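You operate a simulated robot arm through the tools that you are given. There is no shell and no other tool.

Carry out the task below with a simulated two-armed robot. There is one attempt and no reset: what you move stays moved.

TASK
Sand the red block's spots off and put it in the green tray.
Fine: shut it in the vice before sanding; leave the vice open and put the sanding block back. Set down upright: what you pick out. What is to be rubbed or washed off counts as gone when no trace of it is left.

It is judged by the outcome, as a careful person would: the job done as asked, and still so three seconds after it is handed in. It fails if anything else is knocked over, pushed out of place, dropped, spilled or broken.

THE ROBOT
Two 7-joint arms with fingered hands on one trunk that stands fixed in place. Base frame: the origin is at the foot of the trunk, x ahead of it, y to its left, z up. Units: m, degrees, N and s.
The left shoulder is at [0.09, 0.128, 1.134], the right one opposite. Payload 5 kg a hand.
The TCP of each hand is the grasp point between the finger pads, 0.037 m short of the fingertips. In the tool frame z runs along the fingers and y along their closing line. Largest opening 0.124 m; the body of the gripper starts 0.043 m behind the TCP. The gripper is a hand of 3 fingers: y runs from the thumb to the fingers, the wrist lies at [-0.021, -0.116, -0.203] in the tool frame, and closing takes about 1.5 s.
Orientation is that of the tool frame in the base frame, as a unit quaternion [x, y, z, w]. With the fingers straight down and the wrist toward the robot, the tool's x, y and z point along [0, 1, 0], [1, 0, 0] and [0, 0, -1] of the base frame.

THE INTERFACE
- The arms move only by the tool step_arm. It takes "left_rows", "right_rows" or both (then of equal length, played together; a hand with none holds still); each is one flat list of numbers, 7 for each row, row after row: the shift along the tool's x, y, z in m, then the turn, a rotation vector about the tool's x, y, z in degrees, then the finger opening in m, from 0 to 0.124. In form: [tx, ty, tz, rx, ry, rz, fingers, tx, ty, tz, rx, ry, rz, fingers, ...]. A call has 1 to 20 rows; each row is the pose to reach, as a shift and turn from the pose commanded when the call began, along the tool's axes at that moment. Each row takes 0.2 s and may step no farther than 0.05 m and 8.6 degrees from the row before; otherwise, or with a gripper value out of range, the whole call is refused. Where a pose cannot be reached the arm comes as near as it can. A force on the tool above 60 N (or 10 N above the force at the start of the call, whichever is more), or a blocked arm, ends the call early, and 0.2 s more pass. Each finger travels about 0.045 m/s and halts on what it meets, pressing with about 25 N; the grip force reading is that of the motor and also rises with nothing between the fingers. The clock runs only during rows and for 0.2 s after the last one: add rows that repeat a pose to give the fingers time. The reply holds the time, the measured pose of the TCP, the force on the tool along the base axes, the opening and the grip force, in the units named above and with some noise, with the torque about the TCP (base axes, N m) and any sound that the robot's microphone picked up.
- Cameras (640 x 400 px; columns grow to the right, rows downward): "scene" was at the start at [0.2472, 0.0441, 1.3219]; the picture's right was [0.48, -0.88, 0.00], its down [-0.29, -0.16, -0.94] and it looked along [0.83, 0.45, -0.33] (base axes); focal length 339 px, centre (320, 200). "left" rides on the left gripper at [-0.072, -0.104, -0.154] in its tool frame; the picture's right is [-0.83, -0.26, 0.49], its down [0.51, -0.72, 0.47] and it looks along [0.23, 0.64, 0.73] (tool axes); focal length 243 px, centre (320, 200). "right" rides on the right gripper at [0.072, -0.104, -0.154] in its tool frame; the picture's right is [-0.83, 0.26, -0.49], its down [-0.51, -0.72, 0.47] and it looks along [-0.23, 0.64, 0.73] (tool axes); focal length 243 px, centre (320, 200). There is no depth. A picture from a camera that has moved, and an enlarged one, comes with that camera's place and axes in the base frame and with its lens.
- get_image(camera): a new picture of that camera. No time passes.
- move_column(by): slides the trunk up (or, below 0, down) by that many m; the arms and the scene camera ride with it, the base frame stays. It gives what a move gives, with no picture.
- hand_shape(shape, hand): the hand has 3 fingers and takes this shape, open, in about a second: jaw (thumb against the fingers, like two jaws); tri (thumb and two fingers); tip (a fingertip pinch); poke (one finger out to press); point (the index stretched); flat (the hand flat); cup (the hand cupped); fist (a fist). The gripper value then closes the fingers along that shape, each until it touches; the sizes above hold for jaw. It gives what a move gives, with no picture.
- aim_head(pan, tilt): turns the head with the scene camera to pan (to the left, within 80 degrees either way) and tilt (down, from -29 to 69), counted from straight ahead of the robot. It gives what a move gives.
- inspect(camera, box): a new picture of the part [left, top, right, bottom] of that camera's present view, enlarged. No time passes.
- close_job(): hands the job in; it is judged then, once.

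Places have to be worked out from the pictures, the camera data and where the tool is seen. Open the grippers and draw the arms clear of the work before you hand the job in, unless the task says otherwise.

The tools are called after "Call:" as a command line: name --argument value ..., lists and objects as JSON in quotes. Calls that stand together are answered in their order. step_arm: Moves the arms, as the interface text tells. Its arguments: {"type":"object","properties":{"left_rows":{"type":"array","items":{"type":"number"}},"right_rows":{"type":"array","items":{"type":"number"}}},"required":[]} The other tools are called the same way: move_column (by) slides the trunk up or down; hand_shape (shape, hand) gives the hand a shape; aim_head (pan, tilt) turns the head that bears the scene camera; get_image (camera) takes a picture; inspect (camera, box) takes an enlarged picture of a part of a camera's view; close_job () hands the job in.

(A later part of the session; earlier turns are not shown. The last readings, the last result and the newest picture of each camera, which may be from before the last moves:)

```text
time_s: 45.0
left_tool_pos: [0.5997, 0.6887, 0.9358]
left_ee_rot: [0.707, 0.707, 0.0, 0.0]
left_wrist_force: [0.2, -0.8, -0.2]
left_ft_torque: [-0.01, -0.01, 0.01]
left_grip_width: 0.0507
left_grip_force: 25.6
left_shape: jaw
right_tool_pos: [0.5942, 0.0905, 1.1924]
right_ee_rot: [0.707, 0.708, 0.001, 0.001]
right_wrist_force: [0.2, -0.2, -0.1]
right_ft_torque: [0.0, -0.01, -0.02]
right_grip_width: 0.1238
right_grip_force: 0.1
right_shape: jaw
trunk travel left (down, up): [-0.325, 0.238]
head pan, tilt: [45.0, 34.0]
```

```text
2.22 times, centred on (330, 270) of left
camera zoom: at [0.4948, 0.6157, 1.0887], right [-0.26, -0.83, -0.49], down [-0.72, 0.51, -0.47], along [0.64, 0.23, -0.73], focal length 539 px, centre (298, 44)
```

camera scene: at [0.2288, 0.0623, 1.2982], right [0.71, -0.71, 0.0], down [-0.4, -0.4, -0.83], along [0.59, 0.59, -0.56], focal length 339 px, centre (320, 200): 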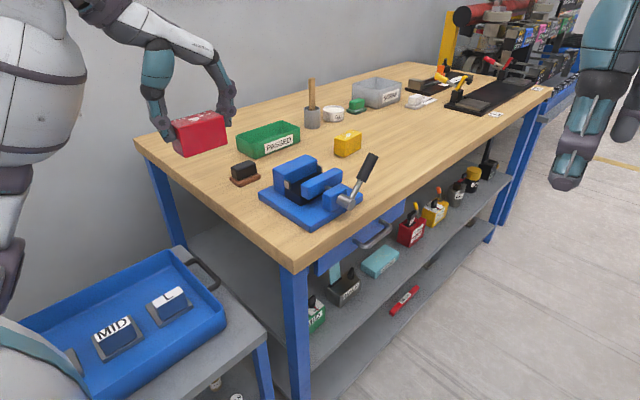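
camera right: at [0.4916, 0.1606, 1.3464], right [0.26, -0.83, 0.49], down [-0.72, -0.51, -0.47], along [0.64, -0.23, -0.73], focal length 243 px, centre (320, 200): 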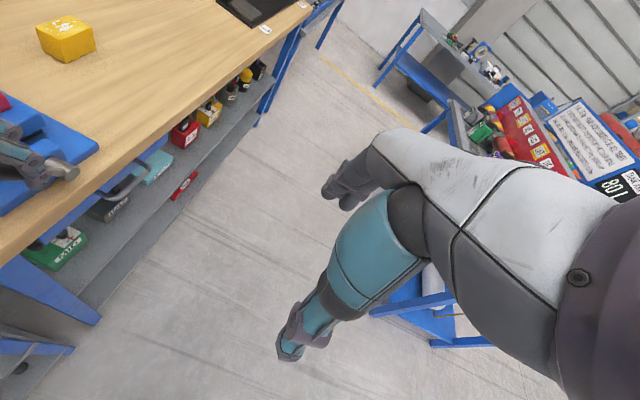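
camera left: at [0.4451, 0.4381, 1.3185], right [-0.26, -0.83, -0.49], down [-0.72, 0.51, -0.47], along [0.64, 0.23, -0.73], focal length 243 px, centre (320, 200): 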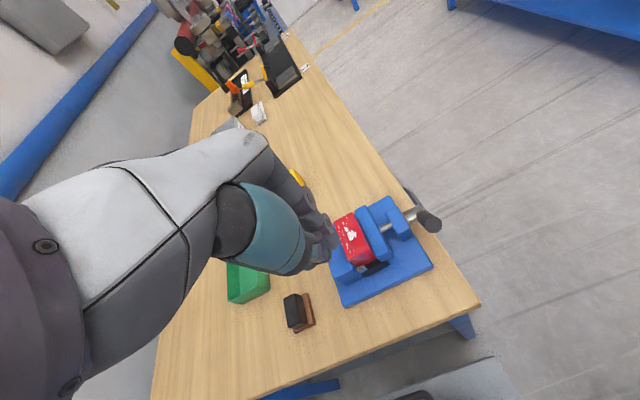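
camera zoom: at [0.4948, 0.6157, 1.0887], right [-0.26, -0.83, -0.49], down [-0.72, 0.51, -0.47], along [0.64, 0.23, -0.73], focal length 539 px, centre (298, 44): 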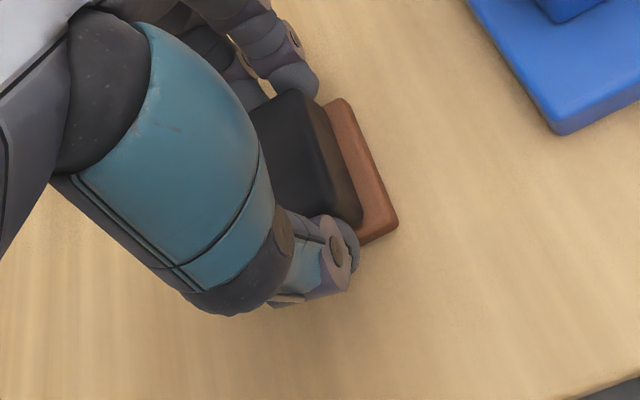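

Gripped at 0.051 m. I note home: TCP ≈(0.599, 0.688, 0.936). I lift slowly and check whether the brown part comes along.

Call:
step_arm --left_rows '[0, 0, -0.01, 0, 0, 0, 0.03, 0, 0, -0.03, 0, 0, 0, 0.03, 0, 0, -0.06, 0, 0, 0, 0.03, 0, 0, -0.1, 0, 0, 0, 0.03, 0, 0, -0.14, 0, 0, 0, 0.03, 0, 0, -0.14, 0, 0, 0, 0.03]'

Call:
inspect --camera "scene" --box '[200, 70, 330, 200]'

Call:
inspect --camera "left" --box '[260, 180, 400, 360]'

```text
time_s: 46.4
left_tool_pos: [0.5996, 0.6881, 1.0753]
left_ee_rot: [0.707, 0.707, -0.001, 0.0]
left_wrist_force: [0.1, -0.4, 0.1]
left_ft_torque: [0.0, 0.02, 0.01]
left_grip_width: 0.0504
left_grip_force: 25.0
left_shape: jaw
right_tool_pos: [0.5945, 0.0917, 1.1916]
right_ee_rot: [0.707, 0.707, 0.0, -0.001]
right_wrist_force: [-0.4, 1.1, -1.0]
right_ft_torque: [-0.03, 0.01, 0.0]
right_grip_width: 0.1238
right_grip_force: 0.1
right_shape: jaw
trunk travel left (down, up): [-0.325, 0.238]
head pan, tilt: [45.0, 34.0]
```

```text
3.08 times, centred on (265, 135) of scene
camera zoom: at [0.2286, 0.0627, 1.2982], right [0.71, -0.71, 0.0], down [-0.4, -0.4, -0.83], along [0.59, 0.59, -0.56], focal length 1042 px, centre (489, 400)
```

zoom: 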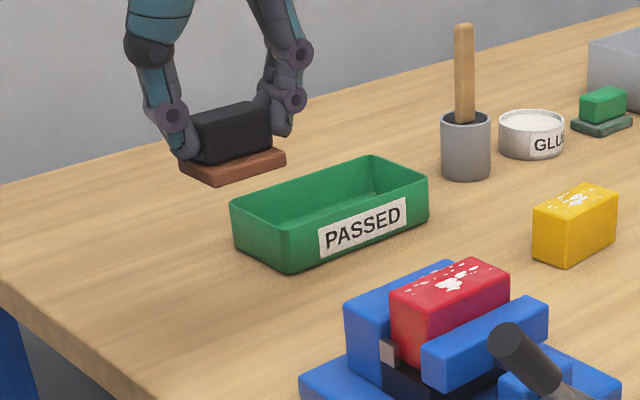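

```text
2.22 times, centred on (330, 270) of left
camera zoom: at [0.4952, 0.6155, 1.2281], right [-0.26, -0.83, -0.49], down [-0.72, 0.51, -0.47], along [0.64, 0.23, -0.73], focal length 539 px, centre (298, 44)
```

zoom: 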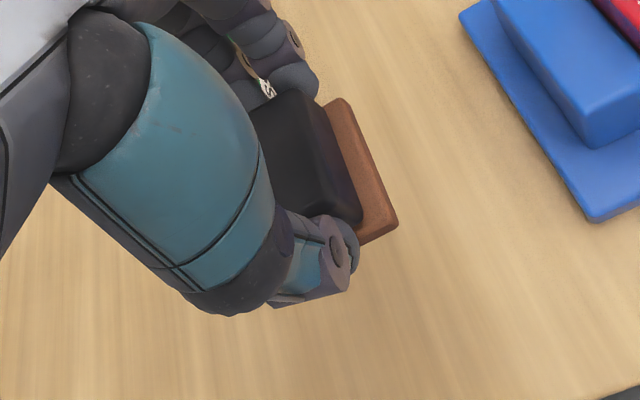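

The brown sole is part of the tool. I carry it over the clamped block at (0.647, 0.5185) and lower to just above its top.

Call:
step_arm --left_rows '[-0.034, 0.01, 0, 0, 0, 0, 0.03, -0.068, 0.02, 0, 0, 0, 0, 0.03, -0.102, 0.03, 0, 0, 0, 0, 0.03, -0.136, 0.04, 0, 0, 0, 0, 0.03, -0.1696, 0.0474, 0, 0, 0, 0, 0.03, -0.1696, 0.0474, 0.02, 0, 0, 0, 0.03, -0.1696, 0.0474, 0.04, 0, 0, 0, 0.03, -0.1696, 0.0474, 0.04, 0, 0, 0, 0.03]'

Call:
inspect --camera "scene" --box '[260, 120, 370, 210]'

Call:
inspect --camera "left" --box '[260, 180, 440, 360]'

```text
time_s: 48.2
left_tool_pos: [0.6448, 0.5167, 1.0357]
left_ee_rot: [0.707, 0.707, 0.001, 0.0]
left_wrist_force: [0.2, 0.0, 0.0]
left_ft_torque: [0.01, 0.03, 0.03]
left_grip_width: 0.0503
left_grip_force: 25.6
left_shape: jaw
right_tool_pos: [0.5935, 0.0878, 1.1925]
right_ee_rot: [0.707, 0.707, 0.001, 0.0]
right_wrist_force: [0.3, -0.2, -0.6]
right_ft_torque: [0.02, 0.01, 0.01]
right_grip_width: 0.1238
right_grip_force: 0.0
right_shape: jaw
trunk travel left (down, up): [-0.325, 0.238]
head pan, tilt: [45.0, 34.0]
```

```text
4.44 times, centred on (315, 165) of scene
camera zoom: at [0.2273, 0.0603, 1.2987], right [0.71, -0.71, 0.0], down [-0.39, -0.39, -0.83], along [0.59, 0.59, -0.56], focal length 1506 px, centre (342, 356)
```

zoom: 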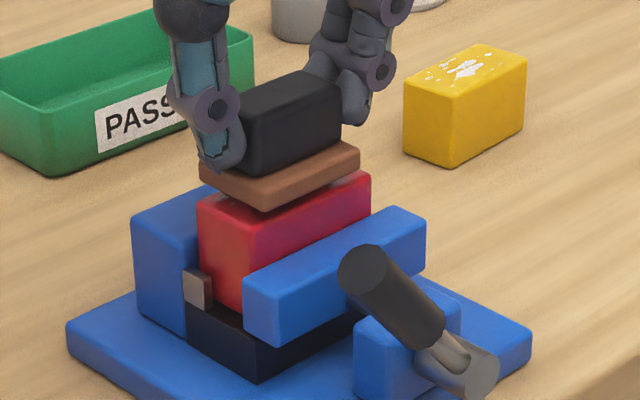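

```text
2.22 times, centred on (350, 270) of left
camera zoom: at [0.5415, 0.4446, 1.1894], right [-0.26, -0.83, -0.49], down [-0.72, 0.51, -0.47], along [0.64, 0.23, -0.73], focal length 539 px, centre (253, 44)
```

zoom: 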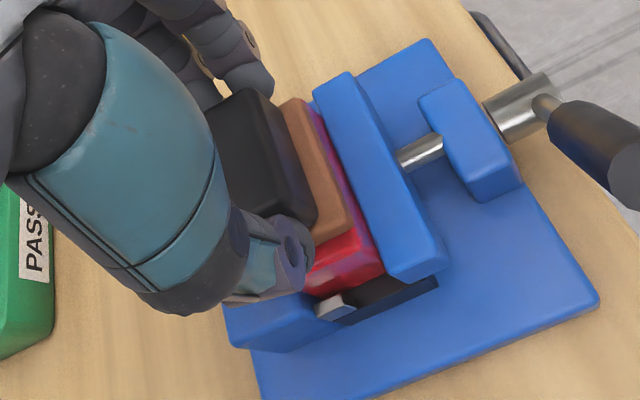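

The sole hangs a centimetre above the block, aligned. I lower it gently until contact.

Call:
step_arm --left_rows '[0.001, 0.001, 0.003, 0, 0, 0, 0.03, 0.0015, 0.002, 0.006, 0, 0, 0, 0.03, 0.0015, 0.002, 0.008, 0, 0, 0, 0.03, 0.0015, 0.002, 0.01, 0, 0, 0, 0.03, 0.0015, 0.002, 0.011, 0, 0, 0, 0.03, 0.0015, 0.002, 0.011, 0, 0, 0, 0.03]'

Call:
inspect --camera "scene" --box '[280, 140, 350, 200]'

```text
time_s: 49.6
left_tool_pos: [0.6471, 0.5196, 1.0288]
left_ee_rot: [0.707, 0.707, 0.002, 0.002]
left_wrist_force: [3.8, 5.1, 33.2]
left_ft_torque: [0.13, -0.16, 0.1]
left_grip_width: 0.052
left_grip_force: 25.4
left_shape: jaw
right_tool_pos: [0.592, 0.088, 1.1931]
right_ee_rot: [0.707, 0.707, 0.002, 0.0]
right_wrist_force: [0.2, -1.3, 0.5]
right_ft_torque: [0.04, 0.0, -0.01]
right_grip_width: 0.124
right_grip_force: 0.1
right_shape: jaw
trunk travel left (down, up): [-0.325, 0.238]
head pan, tilt: [45.0, 34.0]
```

```text
6.67 times, centred on (315, 170) of scene
camera zoom: at [0.2257, 0.0602, 1.2991], right [0.71, -0.71, 0.0], down [-0.39, -0.39, -0.83], along [0.59, 0.59, -0.56], focal length 2259 px, centre (353, 400)
```

zoom: 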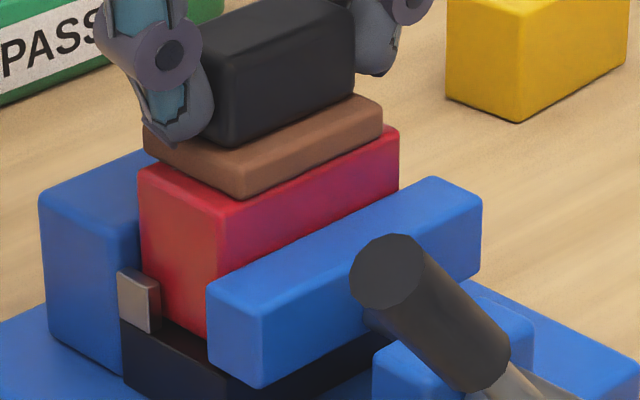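

Contact at 33 N is more than needed (stiffness ≈8 N/mm). I ease up ~2.5 mm to about 12 N and make gentle strokes along x.

Call:
step_arm --left_rows '[-0.001, 0, -0.0025, 0, 0, 0, 0.03, -0.001, 0.007, -0.0025, 0, 0, 0, 0.03, -0.001, 0.014, -0.0025, 0, 0, 0, 0.03, -0.001, 0.02, -0.0025, 0, 0, 0, 0.03, -0.001, 0.012, -0.0025, 0, 0, 0, 0.03, -0.001, 0.004, -0.0025, 0, 0, 0, 0.03, -0.001, -0.004, -0.0025, 0, 0, 0, 0.03, -0.001, -0.012, -0.0025, 0, 0, 0, 0.03, -0.001, -0.02, -0.0025, 0, 0, 0, 0.03, -0.001, -0.012, -0.0025, 0, 0, 0, 0.03, -0.001, -0.004, -0.0025, 0, 0, 0, 0.03, -0.001, 0, -0.0025, 0, 0, 0, 0.03]'

Call:
inspect --camera "scene" --box '[280, 140, 350, 200]'

```text
time_s: 52.2
left_tool_pos: [0.6482, 0.5201, 1.0265]
left_ee_rot: [0.707, 0.707, 0.0, 0.0]
left_wrist_force: [0.3, 0.1, -1.3]
left_ft_torque: [0.01, 0.01, -0.01]
left_grip_width: 0.0509
left_grip_force: 25.3
left_shape: jaw
right_tool_pos: [0.5936, 0.0892, 1.1922]
right_ee_rot: [0.707, 0.707, -0.001, 0.0]
right_wrist_force: [-0.3, -0.8, 0.3]
right_ft_torque: [-0.03, -0.03, 0.0]
right_grip_width: 0.1239
right_grip_force: 0.1
right_shape: jaw
trunk travel left (down, up): [-0.325, 0.238]
head pan, tilt: [45.0, 34.0]
```

```text
6.67 times, centred on (315, 170) of scene
camera zoom: at [0.2283, 0.0623, 1.2983], right [0.71, -0.71, 0.0], down [-0.4, -0.4, -0.83], along [0.59, 0.59, -0.56], focal length 2259 px, centre (353, 400)
```

zoom: 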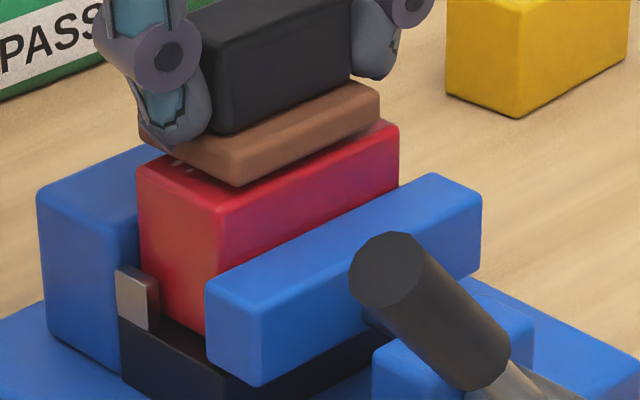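

The force is zero now — the tool slid up slightly in the fingers during the first press, so the sole is just clear. I lower in half-millimetre steps to find light contact.

Call:
step_arm --left_rows '[0, 0, 0.001, 0, 0, 0, 0.03, 0, 0, 0.002, 0, 0, 0, 0.03, 0, 0, 0.002, 0, 0, 0, 0.03]'

```text
time_s: 53.0
left_tool_pos: [0.6475, 0.5192, 1.0247]
left_ee_rot: [0.707, 0.707, 0.001, 0.0]
left_wrist_force: [1.4, -0.1, -0.4]
left_ft_torque: [0.0, -0.01, 0.01]
left_grip_width: 0.051
left_grip_force: 24.4
left_shape: jaw
right_tool_pos: [0.5946, 0.089, 1.1916]
right_ee_rot: [0.707, 0.707, 0.0, 0.001]
right_wrist_force: [-0.3, -0.2, 0.4]
right_ft_torque: [0.05, -0.01, 0.03]
right_grip_width: 0.1237
right_grip_force: 0.1
right_shape: jaw
trunk travel left (down, up): [-0.325, 0.238]
head pan, tilt: [45.0, 34.0]
```

Call:
inspect --camera "scene" --box '[285, 145, 345, 195]'

Call:
inspect --camera "left" --box '[280, 190, 400, 330]'

```text
8.00 times, centred on (315, 170) of scene
camera zoom: at [0.2282, 0.0619, 1.2984], right [0.71, -0.71, 0.0], down [-0.4, -0.4, -0.83], along [0.59, 0.59, -0.56], focal length 2711 px, centre (360, 440)
```

zoom: 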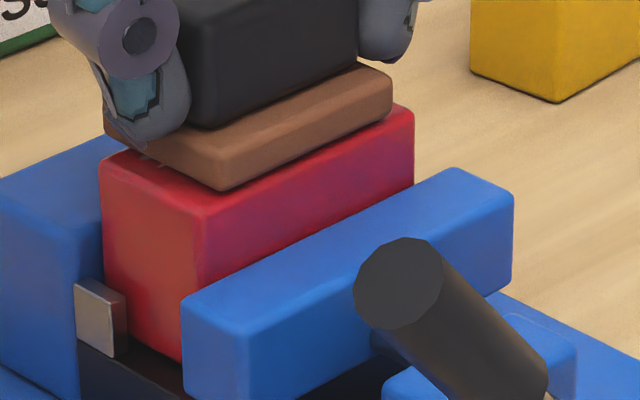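

```text
2.86 times, centred on (340, 260) of left
camera zoom: at [0.5443, 0.4467, 1.1773], right [-0.26, -0.83, -0.49], down [-0.72, 0.51, -0.47], along [0.64, 0.23, -0.73], focal length 693 px, centre (263, 29)
```

zoom: 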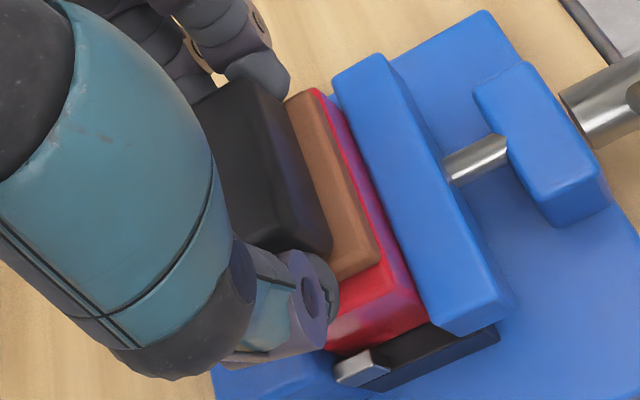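

The sole still looks slightly above the block (no force). I keep lowering in small steps.

Call:
step_arm --left_rows '[-0.001, 0, 0.001, 0, 0, 0, 0.03, -0.001, 0, 0.0015, 0, 0, 0, 0.03, -0.001, 0, 0.0015, 0, 0, 0, 0.03]'

```text
time_s: 53.8
left_tool_pos: [0.6481, 0.5178, 1.0231]
left_ee_rot: [0.707, 0.707, 0.0, 0.0]
left_wrist_force: [-0.2, 0.0, 1.3]
left_ft_torque: [0.04, 0.05, -0.05]
left_grip_width: 0.0511
left_grip_force: 24.9
left_shape: jaw
right_tool_pos: [0.5939, 0.0899, 1.1919]
right_ee_rot: [0.707, 0.707, 0.001, 0.001]
right_wrist_force: [0.6, -0.4, -0.5]
right_ft_torque: [0.0, 0.0, -0.03]
right_grip_width: 0.1235
right_grip_force: 0.1
right_shape: jaw
trunk travel left (down, up): [-0.325, 0.238]
head pan, tilt: [45.0, 34.0]
```

Just touching (≈1 N). One more millimetre to build some pressure.

Call:
step_arm --left_rows '[0, 0, 0.0008, 0, 0, 0, 0.03, 0, 0, 0.0012, 0, 0, 0, 0.03, 0, 0, 0.0012, 0, 0, 0, 0.03]'

```text
time_s: 54.6
left_tool_pos: [0.6478, 0.5176, 1.0229]
left_ee_rot: [0.707, 0.707, 0.0, 0.0]
left_wrist_force: [1.0, 2.0, 7.4]
left_ft_torque: [0.02, 0.07, 0.02]
left_grip_width: 0.0511
left_grip_force: 24.9
left_shape: jaw
right_tool_pos: [0.5939, 0.0885, 1.1934]
right_ee_rot: [0.707, 0.707, 0.0, 0.0]
right_wrist_force: [1.6, -0.7, 0.4]
right_ft_torque: [-0.01, -0.01, 0.0]
right_grip_width: 0.1236
right_grip_force: 0.0
right_shape: jaw
trunk travel left (down, up): [-0.325, 0.238]
head pan, tilt: [45.0, 34.0]
```

About 7 N contact. Now I do sanding strokes along x with a touch more pressure.

Call:
step_arm --left_rows '[0, 0.006, 0.0003, 0, 0, 0, 0.03, 0, 0.012, 0.0003, 0, 0, 0, 0.03, 0, 0.018, 0.0003, 0, 0, 0, 0.03, 0, 0.01, 0.0003, 0, 0, 0, 0.03, 0, 0.002, 0.0003, 0, 0, 0, 0.03, 0, -0.006, 0.0003, 0, 0, 0, 0.03, 0, -0.013, 0.0003, 0, 0, 0, 0.03, 0, -0.018, 0.0003, 0, 0, 0, 0.03, 0, -0.01, 0.0003, 0, 0, 0, 0.03, 0, -0.002, 0.0003, 0, 0, 0, 0.03, 0, 0.006, 0.0003, 0, 0, 0, 0.03, 0, 0.013, 0.0003, 0, 0, 0, 0.03, 0, 0.018, 0.0003, 0, 0, 0, 0.03, 0, 0.01, 0.0003, 0, 0, 0, 0.03, 0, 0.002, 0.0003, 0, 0, 0, 0.03, 0, -0.006, 0.0003, 0, 0, 0, 0.03, 0, -0.013, 0.0003, 0, 0, 0, 0.03, 0, -0.018, 0.0003, 0, 0, 0, 0.03, 0, -0.018, 0.0003, 0, 0, 0, 0.03]'

Call:
inspect --camera "scene" --box '[285, 145, 345, 195]'

Call:
inspect --camera "left" --box '[280, 190, 400, 330]'

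```text
time_s: 58.6
left_tool_pos: [0.6308, 0.5186, 1.0227]
left_ee_rot: [0.707, 0.707, 0.001, -0.001]
left_wrist_force: [4.9, -1.6, 12.0]
left_ft_torque: [0.0, -0.16, -0.04]
left_grip_width: 0.051
left_grip_force: 26.1
left_shape: jaw
right_tool_pos: [0.5941, 0.0885, 1.1929]
right_ee_rot: [0.707, 0.707, 0.001, 0.001]
right_wrist_force: [0.4, 0.9, -0.9]
right_ft_torque: [0.0, -0.01, 0.01]
right_grip_width: 0.1236
right_grip_force: 0.1
right_shape: jaw
trunk travel left (down, up): [-0.325, 0.238]
head pan, tilt: [45.0, 34.0]
```

```text
8.00 times, centred on (315, 170) of scene
camera zoom: at [0.2277, 0.0609, 1.2985], right [0.71, -0.71, 0.0], down [-0.4, -0.39, -0.83], along [0.59, 0.59, -0.56], focal length 2711 px, centre (360, 440)
```

zoom: 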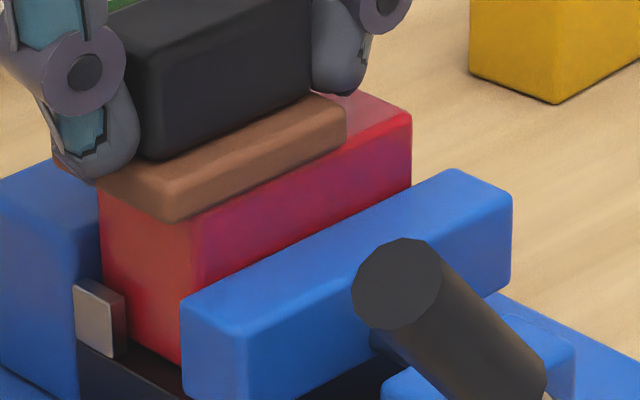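

```text
2.86 times, centred on (340, 260) of left
camera zoom: at [0.5256, 0.4448, 1.1751], right [-0.26, -0.83, -0.49], down [-0.72, 0.51, -0.47], along [0.64, 0.23, -0.73], focal length 693 px, centre (263, 29)
```

zoom: 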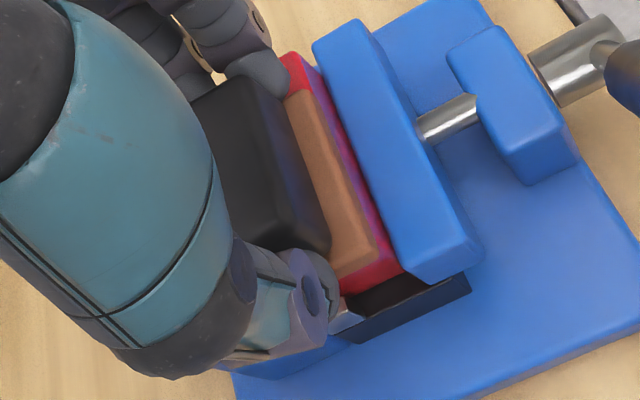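

Strokes ran at ~10–12 N and the block held still. I lift the tool and move it aside to check the top face.

Call:
step_arm --left_rows '[0, 0.005, -0.015, 0, 0, 0, 0.03, 0, 0.01, -0.04, 0, 0, 0, 0.03, 0.02, 0.01, -0.07, 0, 0, 0, 0.03, 0.06, 0, -0.09, 0, 0, 0, 0.03, 0.1, -0.02, -0.09, 0, 0, 0, 0.03, 0.12, -0.06, -0.09, 0, 0, 0, 0.03, 0.12, -0.1, -0.09, 0, 0, 0, 0.03, 0.12, -0.1, -0.09, 0, 0, 0, 0.03]'

Call:
inspect --camera "scene" --box '[275, 140, 355, 200]'

Call:
get_image --camera "left"

```text
time_s: 60.4
left_tool_pos: [0.5295, 0.6367, 1.1113]
left_ee_rot: [0.707, 0.707, 0.0, 0.0]
left_wrist_force: [0.8, 0.1, -0.9]
left_ft_torque: [-0.02, 0.03, 0.01]
left_grip_width: 0.0509
left_grip_force: 25.3
left_shape: jaw
right_tool_pos: [0.5941, 0.0909, 1.1925]
right_ee_rot: [0.707, 0.707, 0.0, -0.001]
right_wrist_force: [0.5, 0.1, -0.3]
right_ft_torque: [0.01, 0.0, 0.02]
right_grip_width: 0.1236
right_grip_force: 0.1
right_shape: jaw
trunk travel left (down, up): [-0.325, 0.238]
head pan, tilt: [45.0, 34.0]
```

```text
6.67 times, centred on (315, 170) of scene
camera zoom: at [0.2287, 0.062, 1.2983], right [0.71, -0.71, 0.0], down [-0.4, -0.4, -0.83], along [0.59, 0.59, -0.56], focal length 2259 px, centre (353, 400)
```

zoom: 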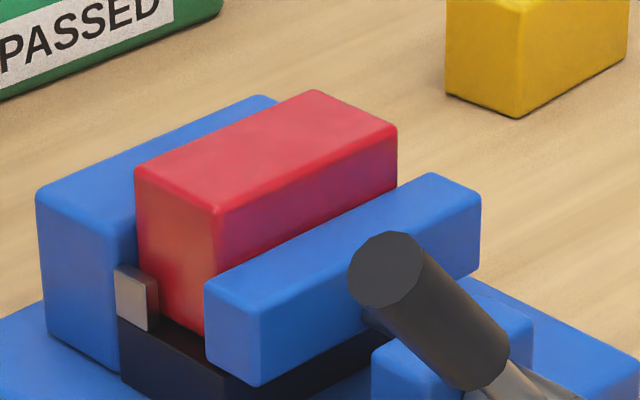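

```text
taken
camera left: at [0.4266, 0.5648, 1.2646], right [-0.26, -0.83, -0.49], down [-0.72, 0.51, -0.47], along [0.64, 0.23, -0.73], focal length 243 px, centre (320, 200)
```

left: 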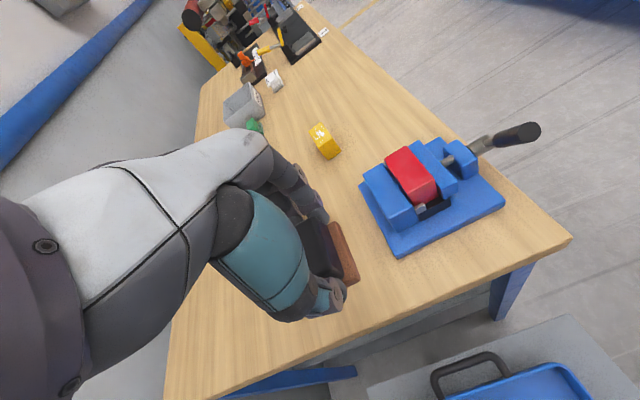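

The spots look gone. I zoom in strongly from both cameras to look for any faint trace.

Call:
inspect --camera "scene" --box '[293, 151, 330, 176]'

Call:
inspect --camera "left" --box '[375, 135, 450, 215]'

Call:
inspect --camera "left" --box '[380, 143, 440, 193]'

```text
16.00 times, centred on (312, 164) of scene
camera zoom: at [0.2287, 0.062, 1.2983], right [0.71, -0.71, 0.0], down [-0.4, -0.4, -0.83], along [0.59, 0.59, -0.56], focal length 5421 px, centre (456, 784)
```

zoom: 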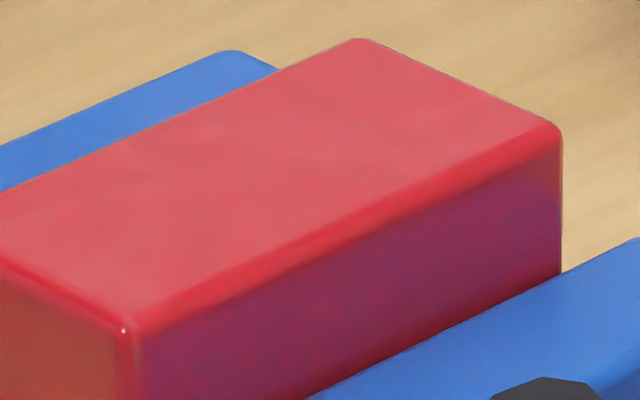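

```text
5.00 times, centred on (412, 175) of left
camera zoom: at [0.4266, 0.5648, 1.2646], right [-0.26, -0.83, -0.49], down [-0.72, 0.51, -0.47], along [0.64, 0.23, -0.73], focal length 1213 px, centre (-142, 325)
```

zoom: 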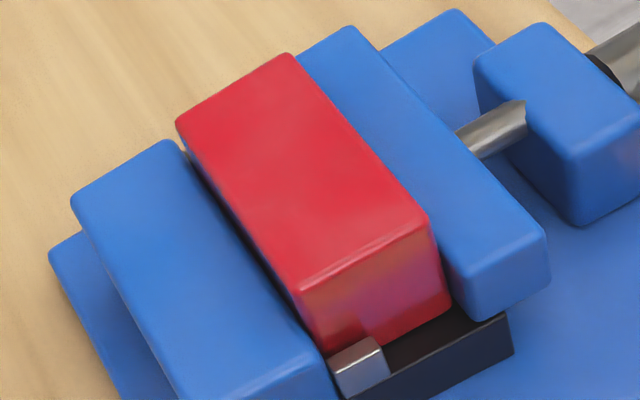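

```text
8.00 times, centred on (410, 168) of left
camera zoom: at [0.4266, 0.5648, 1.2646], right [-0.26, -0.83, -0.49], down [-0.72, 0.51, -0.47], along [0.64, 0.23, -0.73], focal length 1941 px, centre (-400, 456)
```

zoom: 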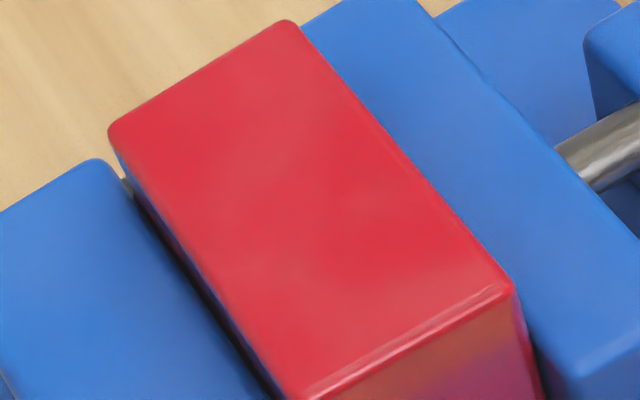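

The top is clean at high zoom. To be safe about faint residue I make one more light pass, slightly varied in y.

Call:
step_arm --left_rows '[0, 0.04, 0, 0, 0, 0, 0.03, 0, 0.08, 0, 0, 0, 0, 0.03, -0.025, 0.11, 0, 0, 0, 0, 0.03, -0.065, 0.1185, 0, 0, 0, 0, 0.03, -0.1, 0.1185, 0.02, 0, 0, 0, 0.03, -0.118, 0.1185, 0.05, 0, 0, 0, 0.03, -0.118, 0.1185, 0.075, 0, 0, 0, 0.03, -0.118, 0.1185, 0.085, 0, 0, 0, 0.03, -0.118, 0.1185, 0.088, 0, 0, 0, 0.03, -0.118, 0.1185, 0.089, 0, 0, 0, 0.03, -0.118, 0.1185, 0.089, 0, 0, 0, 0.03]'

```text
time_s: 62.8
left_tool_pos: [0.6491, 0.52, 1.0231]
left_ee_rot: [0.707, 0.707, 0.0, 0.0]
left_wrist_force: [0.1, 0.9, 0.5]
left_ft_torque: [0.01, -0.02, 0.0]
left_grip_width: 0.0508
left_grip_force: 24.8
left_shape: jaw
right_tool_pos: [0.5942, 0.0895, 1.192]
right_ee_rot: [0.707, 0.708, 0.0, 0.001]
right_wrist_force: [0.5, -0.7, 0.3]
right_ft_torque: [0.0, 0.0, 0.01]
right_grip_width: 0.1239
right_grip_force: 0.1
right_shape: jaw
trunk travel left (down, up): [-0.325, 0.238]
head pan, tilt: [45.0, 34.0]
```

Just at contact height. I press ~1.5 mm further (≈10 N) and stroke.

Call:
step_arm --left_rows '[0, 0, 0.001, 0, 0, 0, 0.03, 0, 0, 0.0016, 0, 0, 0, 0.03, 0, 0.007, 0.0016, 0, 0, 0, 0.03, 0, 0.014, 0.0016, 0, 0, 0, 0.03, 0, 0.02, 0.0016, 0, 0, 0, 0.03, 0, 0.012, 0.0016, 0, 0, 0, 0.03, 0, 0.004, 0.0016, 0, 0, 0, 0.03, 0, -0.004, 0.0016, 0, 0, 0, 0.03, 0, -0.012, 0.0016, 0, 0, 0, 0.03, 0, -0.02, 0.0016, 0, 0, 0, 0.03, -0.003, -0.014, 0.0016, 0, 0, 0, 0.03, -0.004, -0.006, 0.0016, 0, 0, 0, 0.03, -0.004, 0.002, 0.0016, 0, 0, 0, 0.03, -0.004, 0.01, 0.0016, 0, 0, 0, 0.03, -0.004, 0.018, 0.0016, 0, 0, 0, 0.03, -0.004, 0.01, 0.0016, 0, 0, 0, 0.03, -0.004, 0.002, 0.0016, 0, 0, 0, 0.03, -0.004, -0.006, 0.0016, 0, 0, 0, 0.03, -0.004, -0.014, 0.0016, 0, 0, 0, 0.03, -0.004, -0.02, 0.0016, 0, 0, 0, 0.03]'

```text
time_s: 67.0
left_tool_pos: [0.6292, 0.5177, 1.0222]
left_ee_rot: [0.707, 0.708, 0.0, 0.001]
left_wrist_force: [2.7, -1.8, 9.8]
left_ft_torque: [0.02, -0.26, -0.04]
left_grip_width: 0.0508
left_grip_force: 24.3
left_shape: jaw
right_tool_pos: [0.593, 0.0886, 1.192]
right_ee_rot: [0.707, 0.707, 0.001, 0.0]
right_wrist_force: [0.6, -0.3, 0.5]
right_ft_torque: [-0.02, 0.0, -0.03]
right_grip_width: 0.1237
right_grip_force: 0.0
right_shape: jaw
trunk travel left (down, up): [-0.325, 0.238]
head pan, tilt: [45.0, 34.0]
```

Second pass done at ~10 N. I lift, and carry the tool back over its home spot (0.599, 0.687).

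Call:
step_arm --left_rows '[0, 0, -0.015, 0, 0, 0, 0.03, 0, 0, -0.045, 0, 0, 0, 0.03, 0.02, 0, -0.075, 0, 0, 0, 0.03, 0.055, -0.01, -0.075, 0, 0, 0, 0.03, 0.09, -0.02, -0.075, 0, 0, 0, 0.03, 0.125, -0.03, -0.07, 0, 0, 0, 0.03, 0.155, -0.03, -0.05, 0, 0, 0, 0.03, 0.1693, -0.03, -0.02, 0, 0, 0, 0.03, 0.1693, -0.03, 0.01, 0, 0, 0, 0.03, 0.1693, -0.03, 0.04, 0, 0, 0, 0.03, 0.1693, -0.03, 0.04, 0, 0, 0, 0.03]'

Call:
inspect --camera "scene" --box '[200, 100, 340, 200]'

Call:
inspect --camera "left" --box '[260, 180, 440, 360]'

```text
time_s: 69.4
left_tool_pos: [0.5991, 0.6833, 0.9821]
left_ee_rot: [0.708, 0.707, 0.0, -0.001]
left_wrist_force: [-0.2, 0.2, -0.3]
left_ft_torque: [-0.02, 0.0, 0.0]
left_grip_width: 0.0508
left_grip_force: 25.6
left_shape: jaw
right_tool_pos: [0.5937, 0.0886, 1.192]
right_ee_rot: [0.707, 0.707, 0.002, 0.002]
right_wrist_force: [0.2, -0.5, -0.4]
right_ft_torque: [0.02, -0.01, 0.0]
right_grip_width: 0.1234
right_grip_force: 0.0
right_shape: jaw
trunk travel left (down, up): [-0.325, 0.238]
head pan, tilt: [45.0, 34.0]
```

```text
4.00 times, centred on (270, 150) of scene
camera zoom: at [0.228, 0.0616, 1.2984], right [0.71, -0.71, 0.0], down [-0.4, -0.4, -0.83], along [0.59, 0.59, -0.56], focal length 1355 px, centre (520, 400)
```

zoom: 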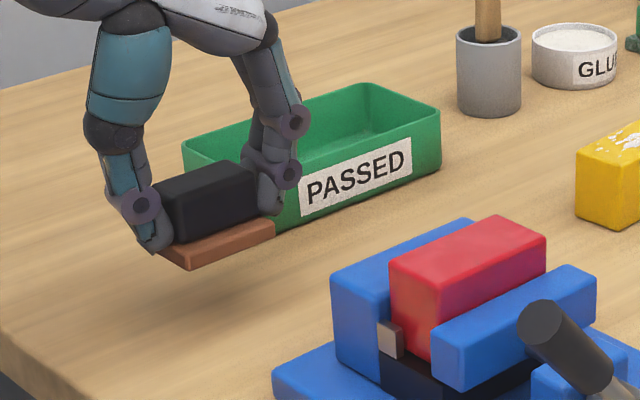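

```text
2.22 times, centred on (350, 270) of left
camera zoom: at [0.4948, 0.6117, 1.134], right [-0.26, -0.83, -0.49], down [-0.72, 0.51, -0.47], along [0.64, 0.23, -0.73], focal length 539 px, centre (253, 44)
```

zoom: 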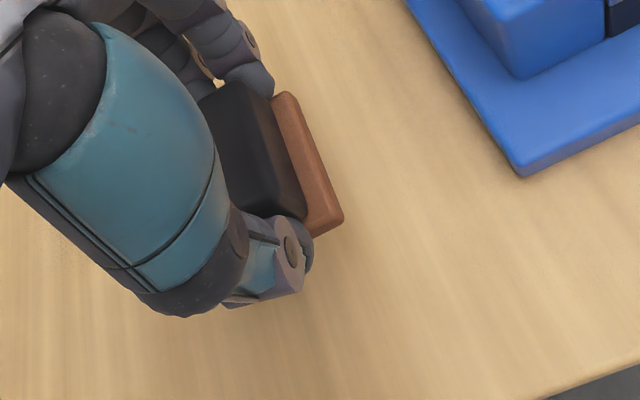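

The tool's xy offset in the hand is unchanged, so I shift +4.5 mm in y to match the recorded home and lower to just above the bench.

Call:
step_arm --left_rows '[0.0045, 0, 0.015, 0, 0, 0, 0.03, 0.0045, 0, 0.03, 0, 0, 0, 0.03, 0.0045, 0, 0.042, 0, 0, 0, 0.03, 0.0045, 0, 0.047, 0, 0, 0, 0.03, 0.0045, 0, 0.049, 0, 0, 0, 0.03, 0.0045, 0, 0.049, 0, 0, 0, 0.03]'

Call:
inspect --camera "scene" --box '[205, 120, 295, 200]'

```text
time_s: 70.8
left_tool_pos: [0.5987, 0.691, 0.9326]
left_ee_rot: [0.707, 0.707, 0.0, 0.0]
left_wrist_force: [0.2, 0.4, -0.6]
left_ft_torque: [0.01, -0.02, -0.01]
left_grip_width: 0.0506
left_grip_force: 25.0
left_shape: jaw
right_tool_pos: [0.595, 0.0897, 1.1915]
right_ee_rot: [0.706, 0.708, 0.0, 0.0]
right_wrist_force: [0.3, -0.5, -0.2]
right_ft_torque: [-0.04, -0.02, 0.02]
right_grip_width: 0.1236
right_grip_force: 0.1
right_shape: jaw
trunk travel left (down, up): [-0.325, 0.238]
head pan, tilt: [45.0, 34.0]
```

```text
5.00 times, centred on (250, 160) of scene
camera zoom: at [0.2282, 0.062, 1.2984], right [0.71, -0.71, 0.0], down [-0.4, -0.4, -0.83], along [0.59, 0.59, -0.56], focal length 1694 px, centre (670, 400)
```

zoom: 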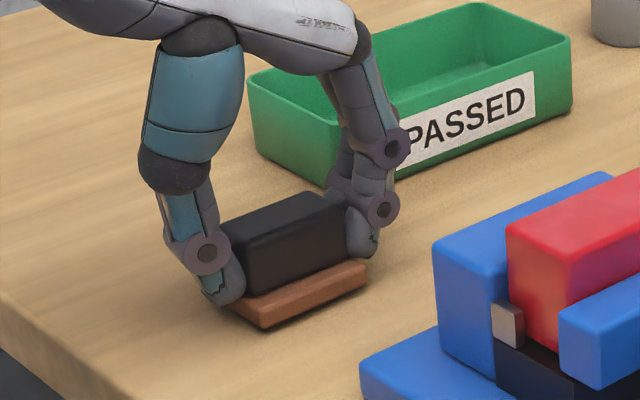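

Comparing with the original picture, the sole is ~4 mm too far in +y; I correct −3.5 mm and lower gently to the bench.

Call:
step_arm --left_rows '[-0.0035, 0, 0, 0, 0, 0, 0.03, -0.0035, 0, 0.001, 0, 0, 0, 0.03, -0.0035, 0, 0.002, 0, 0, 0, 0.03, -0.0035, 0, 0.0028, 0, 0, 0, 0.03, -0.0035, 0, 0.0028, 0, 0, 0, 0.03]'

Call:
inspect --camera "scene" --box '[220, 150, 270, 190]'

```text
time_s: 72.0
left_tool_pos: [0.5989, 0.6854, 0.9291]
left_ee_rot: [0.707, 0.707, -0.001, 0.0]
left_wrist_force: [-0.2, -0.7, -1.2]
left_ft_torque: [-0.02, 0.01, 0.01]
left_grip_width: 0.0508
left_grip_force: 24.6
left_shape: jaw
right_tool_pos: [0.5962, 0.0896, 1.1907]
right_ee_rot: [0.707, 0.707, 0.001, 0.0]
right_wrist_force: [0.8, -0.3, 0.1]
right_ft_torque: [0.0, 0.01, 0.01]
right_grip_width: 0.1239
right_grip_force: 0.0
right_shape: jaw
trunk travel left (down, up): [-0.325, 0.238]
head pan, tilt: [45.0, 34.0]
```

```text
10.00 times, centred on (245, 170) of scene
camera zoom: at [0.2282, 0.062, 1.2984], right [0.71, -0.71, 0.0], down [-0.4, -0.4, -0.83], along [0.59, 0.59, -0.56], focal length 3388 px, centre (1070, 500)
```

zoom: 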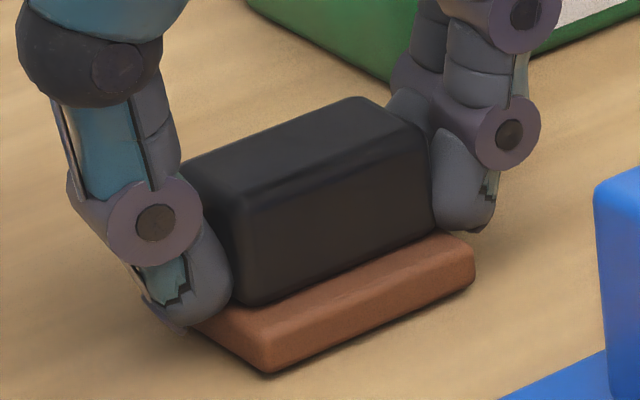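

It nearly matches the original picture (within 1–2 mm) but no contact force yet; I lower a bit more.

Call:
step_arm --left_rows '[0, 0, 0.001, 0, 0, 0, 0.03, 0, 0, 0.0018, 0, 0, 0, 0.03, 0, 0, 0.0018, 0, 0, 0, 0.03]'

```text
time_s: 72.8
left_tool_pos: [0.5979, 0.6866, 0.9267]
left_ee_rot: [0.707, 0.708, 0.0, 0.0]
left_wrist_force: [1.0, -0.1, -1.3]
left_ft_torque: [-0.02, -0.03, -0.02]
left_grip_width: 0.0507
left_grip_force: 24.6
left_shape: jaw
right_tool_pos: [0.5951, 0.0895, 1.1912]
right_ee_rot: [0.707, 0.707, 0.0, 0.001]
right_wrist_force: [0.0, -0.3, 0.8]
right_ft_torque: [0.0, 0.0, 0.01]
right_grip_width: 0.1238
right_grip_force: 0.0
right_shape: jaw
trunk travel left (down, up): [-0.325, 0.238]
head pan, tilt: [45.0, 34.0]
```

Still no contact. Another 1.5 mm.

Call:
step_arm --left_rows '[0, 0, 0.0008, 0, 0, 0, 0.03, 0, 0, 0.0015, 0, 0, 0, 0.03, 0, 0, 0.0015, 0, 0, 0, 0.03]'

Call:
inspect --camera "scene" --box '[220, 150, 270, 190]'

```text
time_s: 73.6
left_tool_pos: [0.5985, 0.6853, 0.9271]
left_ee_rot: [0.708, 0.707, 0.001, 0.0]
left_wrist_force: [0.4, 0.6, 5.8]
left_ft_torque: [0.06, -0.12, 0.0]
left_grip_width: 0.0509
left_grip_force: 25.0
left_shape: jaw
right_tool_pos: [0.5934, 0.0875, 1.1913]
right_ee_rot: [0.707, 0.708, 0.001, 0.0]
right_wrist_force: [0.7, 0.5, -0.3]
right_ft_torque: [0.03, -0.03, 0.0]
right_grip_width: 0.1235
right_grip_force: 0.0
right_shape: jaw
trunk travel left (down, up): [-0.325, 0.238]
head pan, tilt: [45.0, 34.0]
```

```text
10.00 times, centred on (245, 170) of scene
camera zoom: at [0.2277, 0.0615, 1.2985], right [0.71, -0.71, 0.0], down [-0.4, -0.4, -0.83], along [0.59, 0.59, -0.56], focal length 3388 px, centre (1070, 500)
```

zoom: 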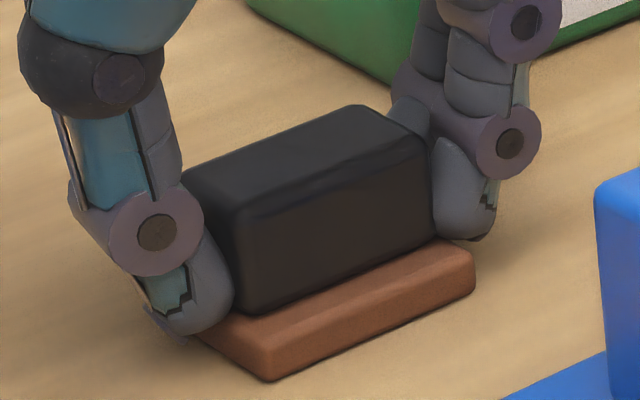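

Contact (≈6 N), and its outline matches the original spot within ~1.5 mm. I ease up, open the fingers and rise.

Call:
step_arm --left_rows '[0, 0, -0.001, 0, 0, 0, 0.03, 0, 0, -0.001, 0, 0, 0, 0.05, 0, 0, -0.001, 0, 0, 0, 0.07, 0, 0, -0.001, 0, 0, 0, 0.09, 0, 0, -0.001, 0, 0, 0, 0.1, 0, 0, -0.001, 0, 0, 0, 0.1, 0, 0, -0.02, 0, 0, 0, 0.1, 0, 0, -0.05, 0, 0, 0, 0.1, 0, 0, -0.09, 0, 0, 0, 0.1, 0, 0, -0.13, 0, 0, 0, 0.1, 0, 0, -0.17, 0, 0, 0, 0.1, 0, 0, -0.17, 0, 0, 0, 0.1]'

Call:
inspect --camera "scene" --box '[220, 150, 270, 190]'

Call:
get_image --camera "left"

```text
time_s: 76.2
left_tool_pos: [0.5994, 0.6857, 1.0963]
left_ee_rot: [0.707, 0.707, 0.0, 0.0]
left_wrist_force: [1.0, 0.5, 0.9]
left_ft_torque: [0.0, -0.03, 0.01]
left_grip_width: 0.0996
left_grip_force: 0.0
left_shape: jaw
right_tool_pos: [0.595, 0.0898, 1.1915]
right_ee_rot: [0.707, 0.707, 0.0, 0.0]
right_wrist_force: [0.0, 0.5, -0.2]
right_ft_torque: [0.0, 0.03, 0.0]
right_grip_width: 0.1236
right_grip_force: 0.1
right_shape: jaw
trunk travel left (down, up): [-0.325, 0.238]
head pan, tilt: [45.0, 34.0]
```

```text
10.00 times, centred on (245, 170) of scene
camera zoom: at [0.2285, 0.0626, 1.2982], right [0.71, -0.71, 0.0], down [-0.4, -0.4, -0.83], along [0.59, 0.59, -0.56], focal length 3388 px, centre (1070, 500)
```

zoom: 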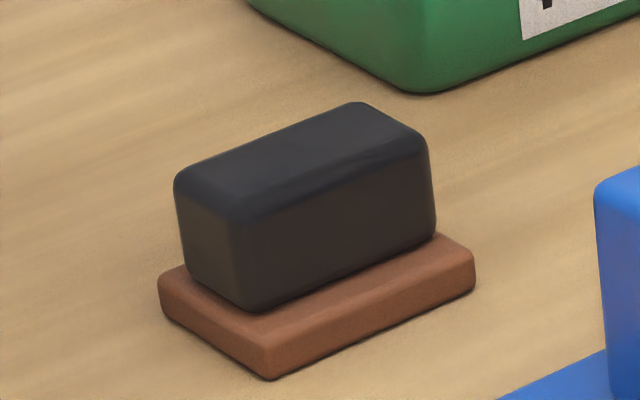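

```text
taken
camera left: at [0.4958, 0.6144, 1.2493], right [-0.26, -0.83, -0.49], down [-0.72, 0.51, -0.47], along [0.64, 0.23, -0.73], focal length 243 px, centre (320, 200)
```

left: 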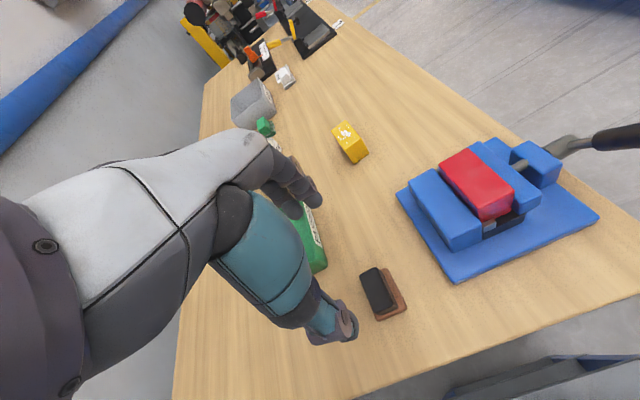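

The sanding block is back in place. Now I close the fingers and go to the −x side of the lever to open the vice.

Call:
step_arm --left_rows '[-0.035, -0.01, -0.02, 0, 0, 0, 0.08, -0.075, -0.02, -0.035, 0, 0, 0, 0.06, -0.115, -0.03, -0.04, 0, 0, 0, 0.04, -0.155, -0.04, -0.04, 0, 0, 0, 0.02, -0.195, -0.055, -0.04, 0, 0, 0, 0, -0.235, -0.07, -0.035, 0, 0, 0, 0, -0.27, -0.0794, -0.035, 0, 0, 0, 0, -0.2837, -0.0794, -0.03, 0, 0, 0, 0, -0.2837, -0.0794, 0, 0, 0, 0, 0, -0.2837, -0.0794, 0, 0, 0, 0, 0]'

Call:
inspect --camera "scene" --box '[220, 90, 380, 220]'

Call:
get_image --camera "left"

```text
time_s: 78.4
left_tool_pos: [0.5184, 0.4005, 1.0964]
left_ee_rot: [0.707, 0.707, 0.001, -0.001]
left_wrist_force: [-0.5, -0.6, -1.0]
left_ft_torque: [0.03, -0.03, 0.0]
left_grip_width: 0.0
left_grip_force: 24.7
left_shape: jaw
right_tool_pos: [0.5949, 0.0897, 1.1927]
right_ee_rot: [0.707, 0.707, 0.0, 0.001]
right_wrist_force: [-0.5, -0.6, -1.0]
right_ft_torque: [0.02, -0.01, -0.04]
right_grip_width: 0.1235
right_grip_force: 0.0
right_shape: jaw
trunk travel left (down, up): [-0.325, 0.238]
head pan, tilt: [45.0, 34.0]
```

```text
3.08 times, centred on (300, 155) of scene
camera zoom: at [0.2274, 0.0609, 1.2986], right [0.71, -0.71, 0.0], down [-0.39, -0.39, -0.83], along [0.59, 0.59, -0.56], focal length 1042 px, centre (382, 338)
```

zoom: 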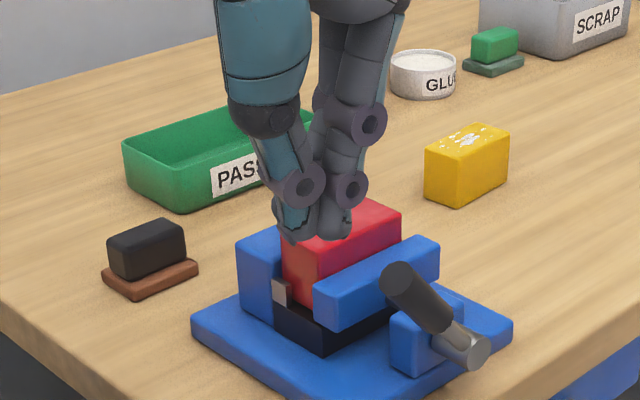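

```text
taken
camera left: at [0.4142, 0.3282, 1.2487], right [-0.26, -0.83, -0.49], down [-0.72, 0.51, -0.47], along [0.64, 0.23, -0.73], focal length 243 px, centre (320, 200)
```

left: 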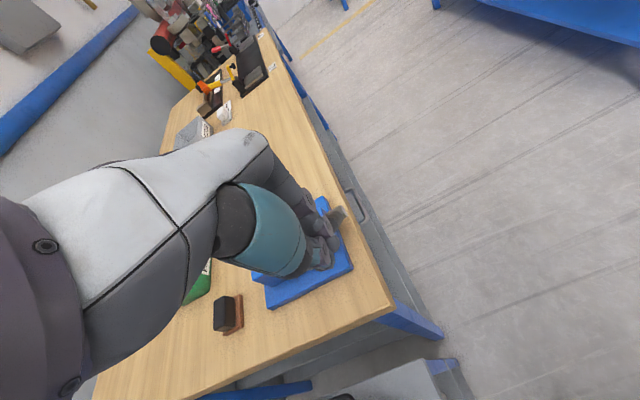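

I descend beside the lever on its −x side, then push toward +x.

Call:
step_arm --left_rows '[0, 0, 0.03, 0, 0, 0, 0, 0, 0, 0.06, 0, 0, 0, 0, 0, 0, 0.09, 0, 0, 0, 0, 0, 0, 0.096, 0, 0, 0, 0, 0, 0.01, 0.096, 0, 0, 0, 0, 0, 0.02, 0.096, 0, 0, 0, 0, 0, 0.028, 0.096, 0, 0, 0, 0, 0, 0.036, 0.096, 0, 0, 0, 0, 0, 0.044, 0.096, 0, 0, 0, 0, 0, 0.052, 0.096, 0, 0, 0, 0, 0, 0.06, 0.096, 0, 0, 0, 0, 0, 0.06, 0.096, 0, 0, 0, 0]'

Call:
inspect --camera "scene" --box '[260, 110, 390, 220]'

```text
time_s: 81.0
left_tool_pos: [0.579, 0.4026, 0.9996]
left_ee_rot: [0.707, 0.707, 0.0, 0.001]
left_wrist_force: [-1.2, 1.4, 0.5]
left_ft_torque: [-0.04, -0.02, 0.08]
left_grip_width: 0.0002
left_grip_force: 24.7
left_shape: jaw
right_tool_pos: [0.5937, 0.0905, 1.1923]
right_ee_rot: [0.707, 0.707, 0.001, 0.001]
right_wrist_force: [-0.2, -0.1, 0.3]
right_ft_torque: [-0.03, 0.0, 0.01]
right_grip_width: 0.1237
right_grip_force: 0.2
right_shape: jaw
trunk travel left (down, up): [-0.325, 0.238]
head pan, tilt: [45.0, 34.0]
```

```text
3.64 times, centred on (325, 165) of scene
camera zoom: at [0.228, 0.0621, 1.2984], right [0.71, -0.71, 0.0], down [-0.4, -0.4, -0.83], along [0.59, 0.59, -0.56], focal length 1232 px, centre (302, 327)
```

zoom: 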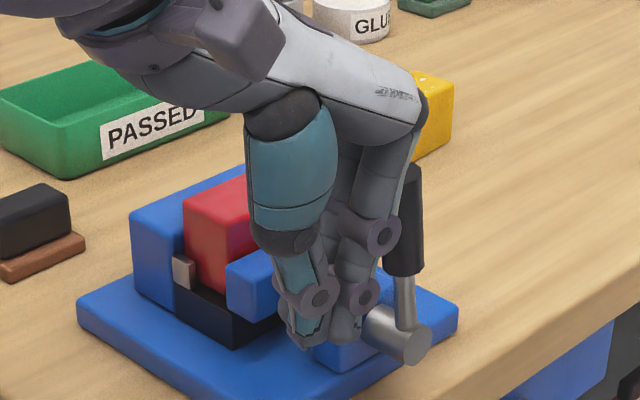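

The lever swung up to vertical with little effort. I keep pushing +x to bring it to its original open position.

Call:
step_arm --left_rows '[0, 0.007, 0, 0, 0, 0, 0, 0, 0.014, 0, 0, 0, 0, 0, 0, 0.021, 0, 0, 0, 0, 0, 0, 0.028, 0, 0, 0, 0, 0, 0, 0.035, 0, 0, 0, 0, 0, 0, 0.042, 0, 0, 0, 0, 0, 0, 0.049, 0, 0, 0, 0, 0, 0, 0.056, 0, 0, 0, 0, 0, 0, 0.06, 0, 0, 0, 0, 0, 0, 0.06, 0, 0, 0, 0, 0]'

Call:
inspect --camera "scene" --box '[280, 110, 410, 220]'

```text
time_s: 83.2
left_tool_pos: [0.6388, 0.4025, 0.9999]
left_ee_rot: [0.707, 0.707, 0.001, 0.001]
left_wrist_force: [-1.0, 1.4, 0.7]
left_ft_torque: [-0.01, -0.06, 0.07]
left_grip_width: 0.0
left_grip_force: 25.1
left_shape: jaw
right_tool_pos: [0.5939, 0.0895, 1.1915]
right_ee_rot: [0.707, 0.707, 0.001, 0.001]
right_wrist_force: [-0.7, -0.2, -0.5]
right_ft_torque: [0.0, 0.01, 0.01]
right_grip_width: 0.1237
right_grip_force: 0.1
right_shape: jaw
trunk travel left (down, up): [-0.325, 0.238]
head pan, tilt: [45.0, 34.0]
```

```text
3.64 times, centred on (345, 165) of scene
camera zoom: at [0.228, 0.062, 1.2984], right [0.71, -0.71, 0.0], down [-0.4, -0.4, -0.83], along [0.59, 0.59, -0.56], focal length 1232 px, centre (229, 327)
```

zoom: 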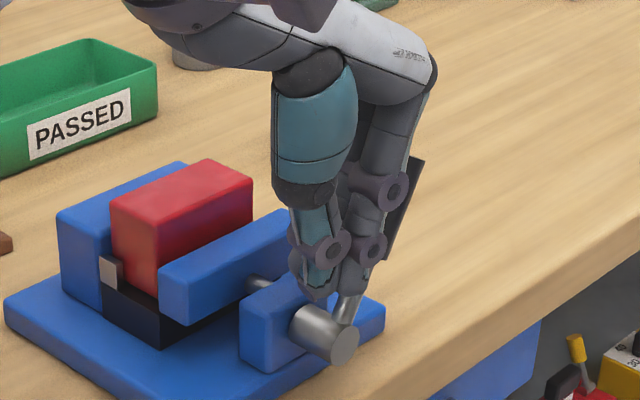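

The lever is almost at its original angle. I push a few more millimetres to be sure it's fully open.

Call:
step_arm --left_rows '[0, 0.003, 0, 0, 0, 0, 0, 0, 0.006, 0, 0, 0, 0, 0, 0, 0.008, 0, 0, 0, 0, 0, 0, 0.008, 0, 0, 0, 0, 0]'

Call:
inspect --camera "scene" --box '[280, 110, 410, 220]'

```text
time_s: 84.2
left_tool_pos: [0.6471, 0.4029, 1.0]
left_ee_rot: [0.707, 0.707, 0.0, 0.0]
left_wrist_force: [-0.3, 1.4, 0.3]
left_ft_torque: [0.0, -0.04, 0.03]
left_grip_width: 0.0
left_grip_force: 24.9
left_shape: jaw
right_tool_pos: [0.5935, 0.0904, 1.1911]
right_ee_rot: [0.707, 0.707, 0.001, 0.0]
right_wrist_force: [-0.7, 0.3, -0.2]
right_ft_torque: [-0.02, 0.0, 0.01]
right_grip_width: 0.1237
right_grip_force: 0.2
right_shape: jaw
trunk travel left (down, up): [-0.325, 0.238]
head pan, tilt: [45.0, 34.0]
```

```text
3.64 times, centred on (345, 165) of scene
camera zoom: at [0.2281, 0.0621, 1.2984], right [0.71, -0.71, 0.0], down [-0.4, -0.4, -0.83], along [0.59, 0.59, -0.56], focal length 1232 px, centre (229, 327)
```

zoom: 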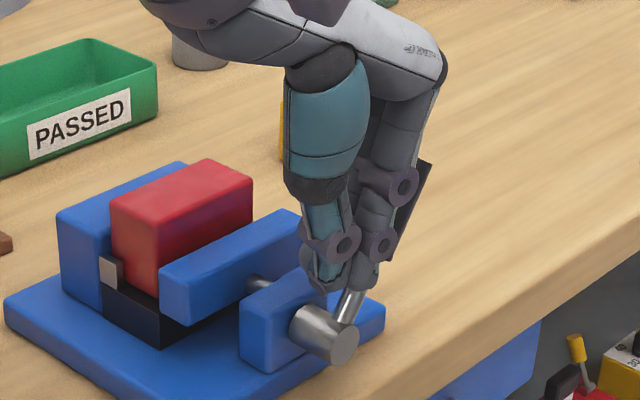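

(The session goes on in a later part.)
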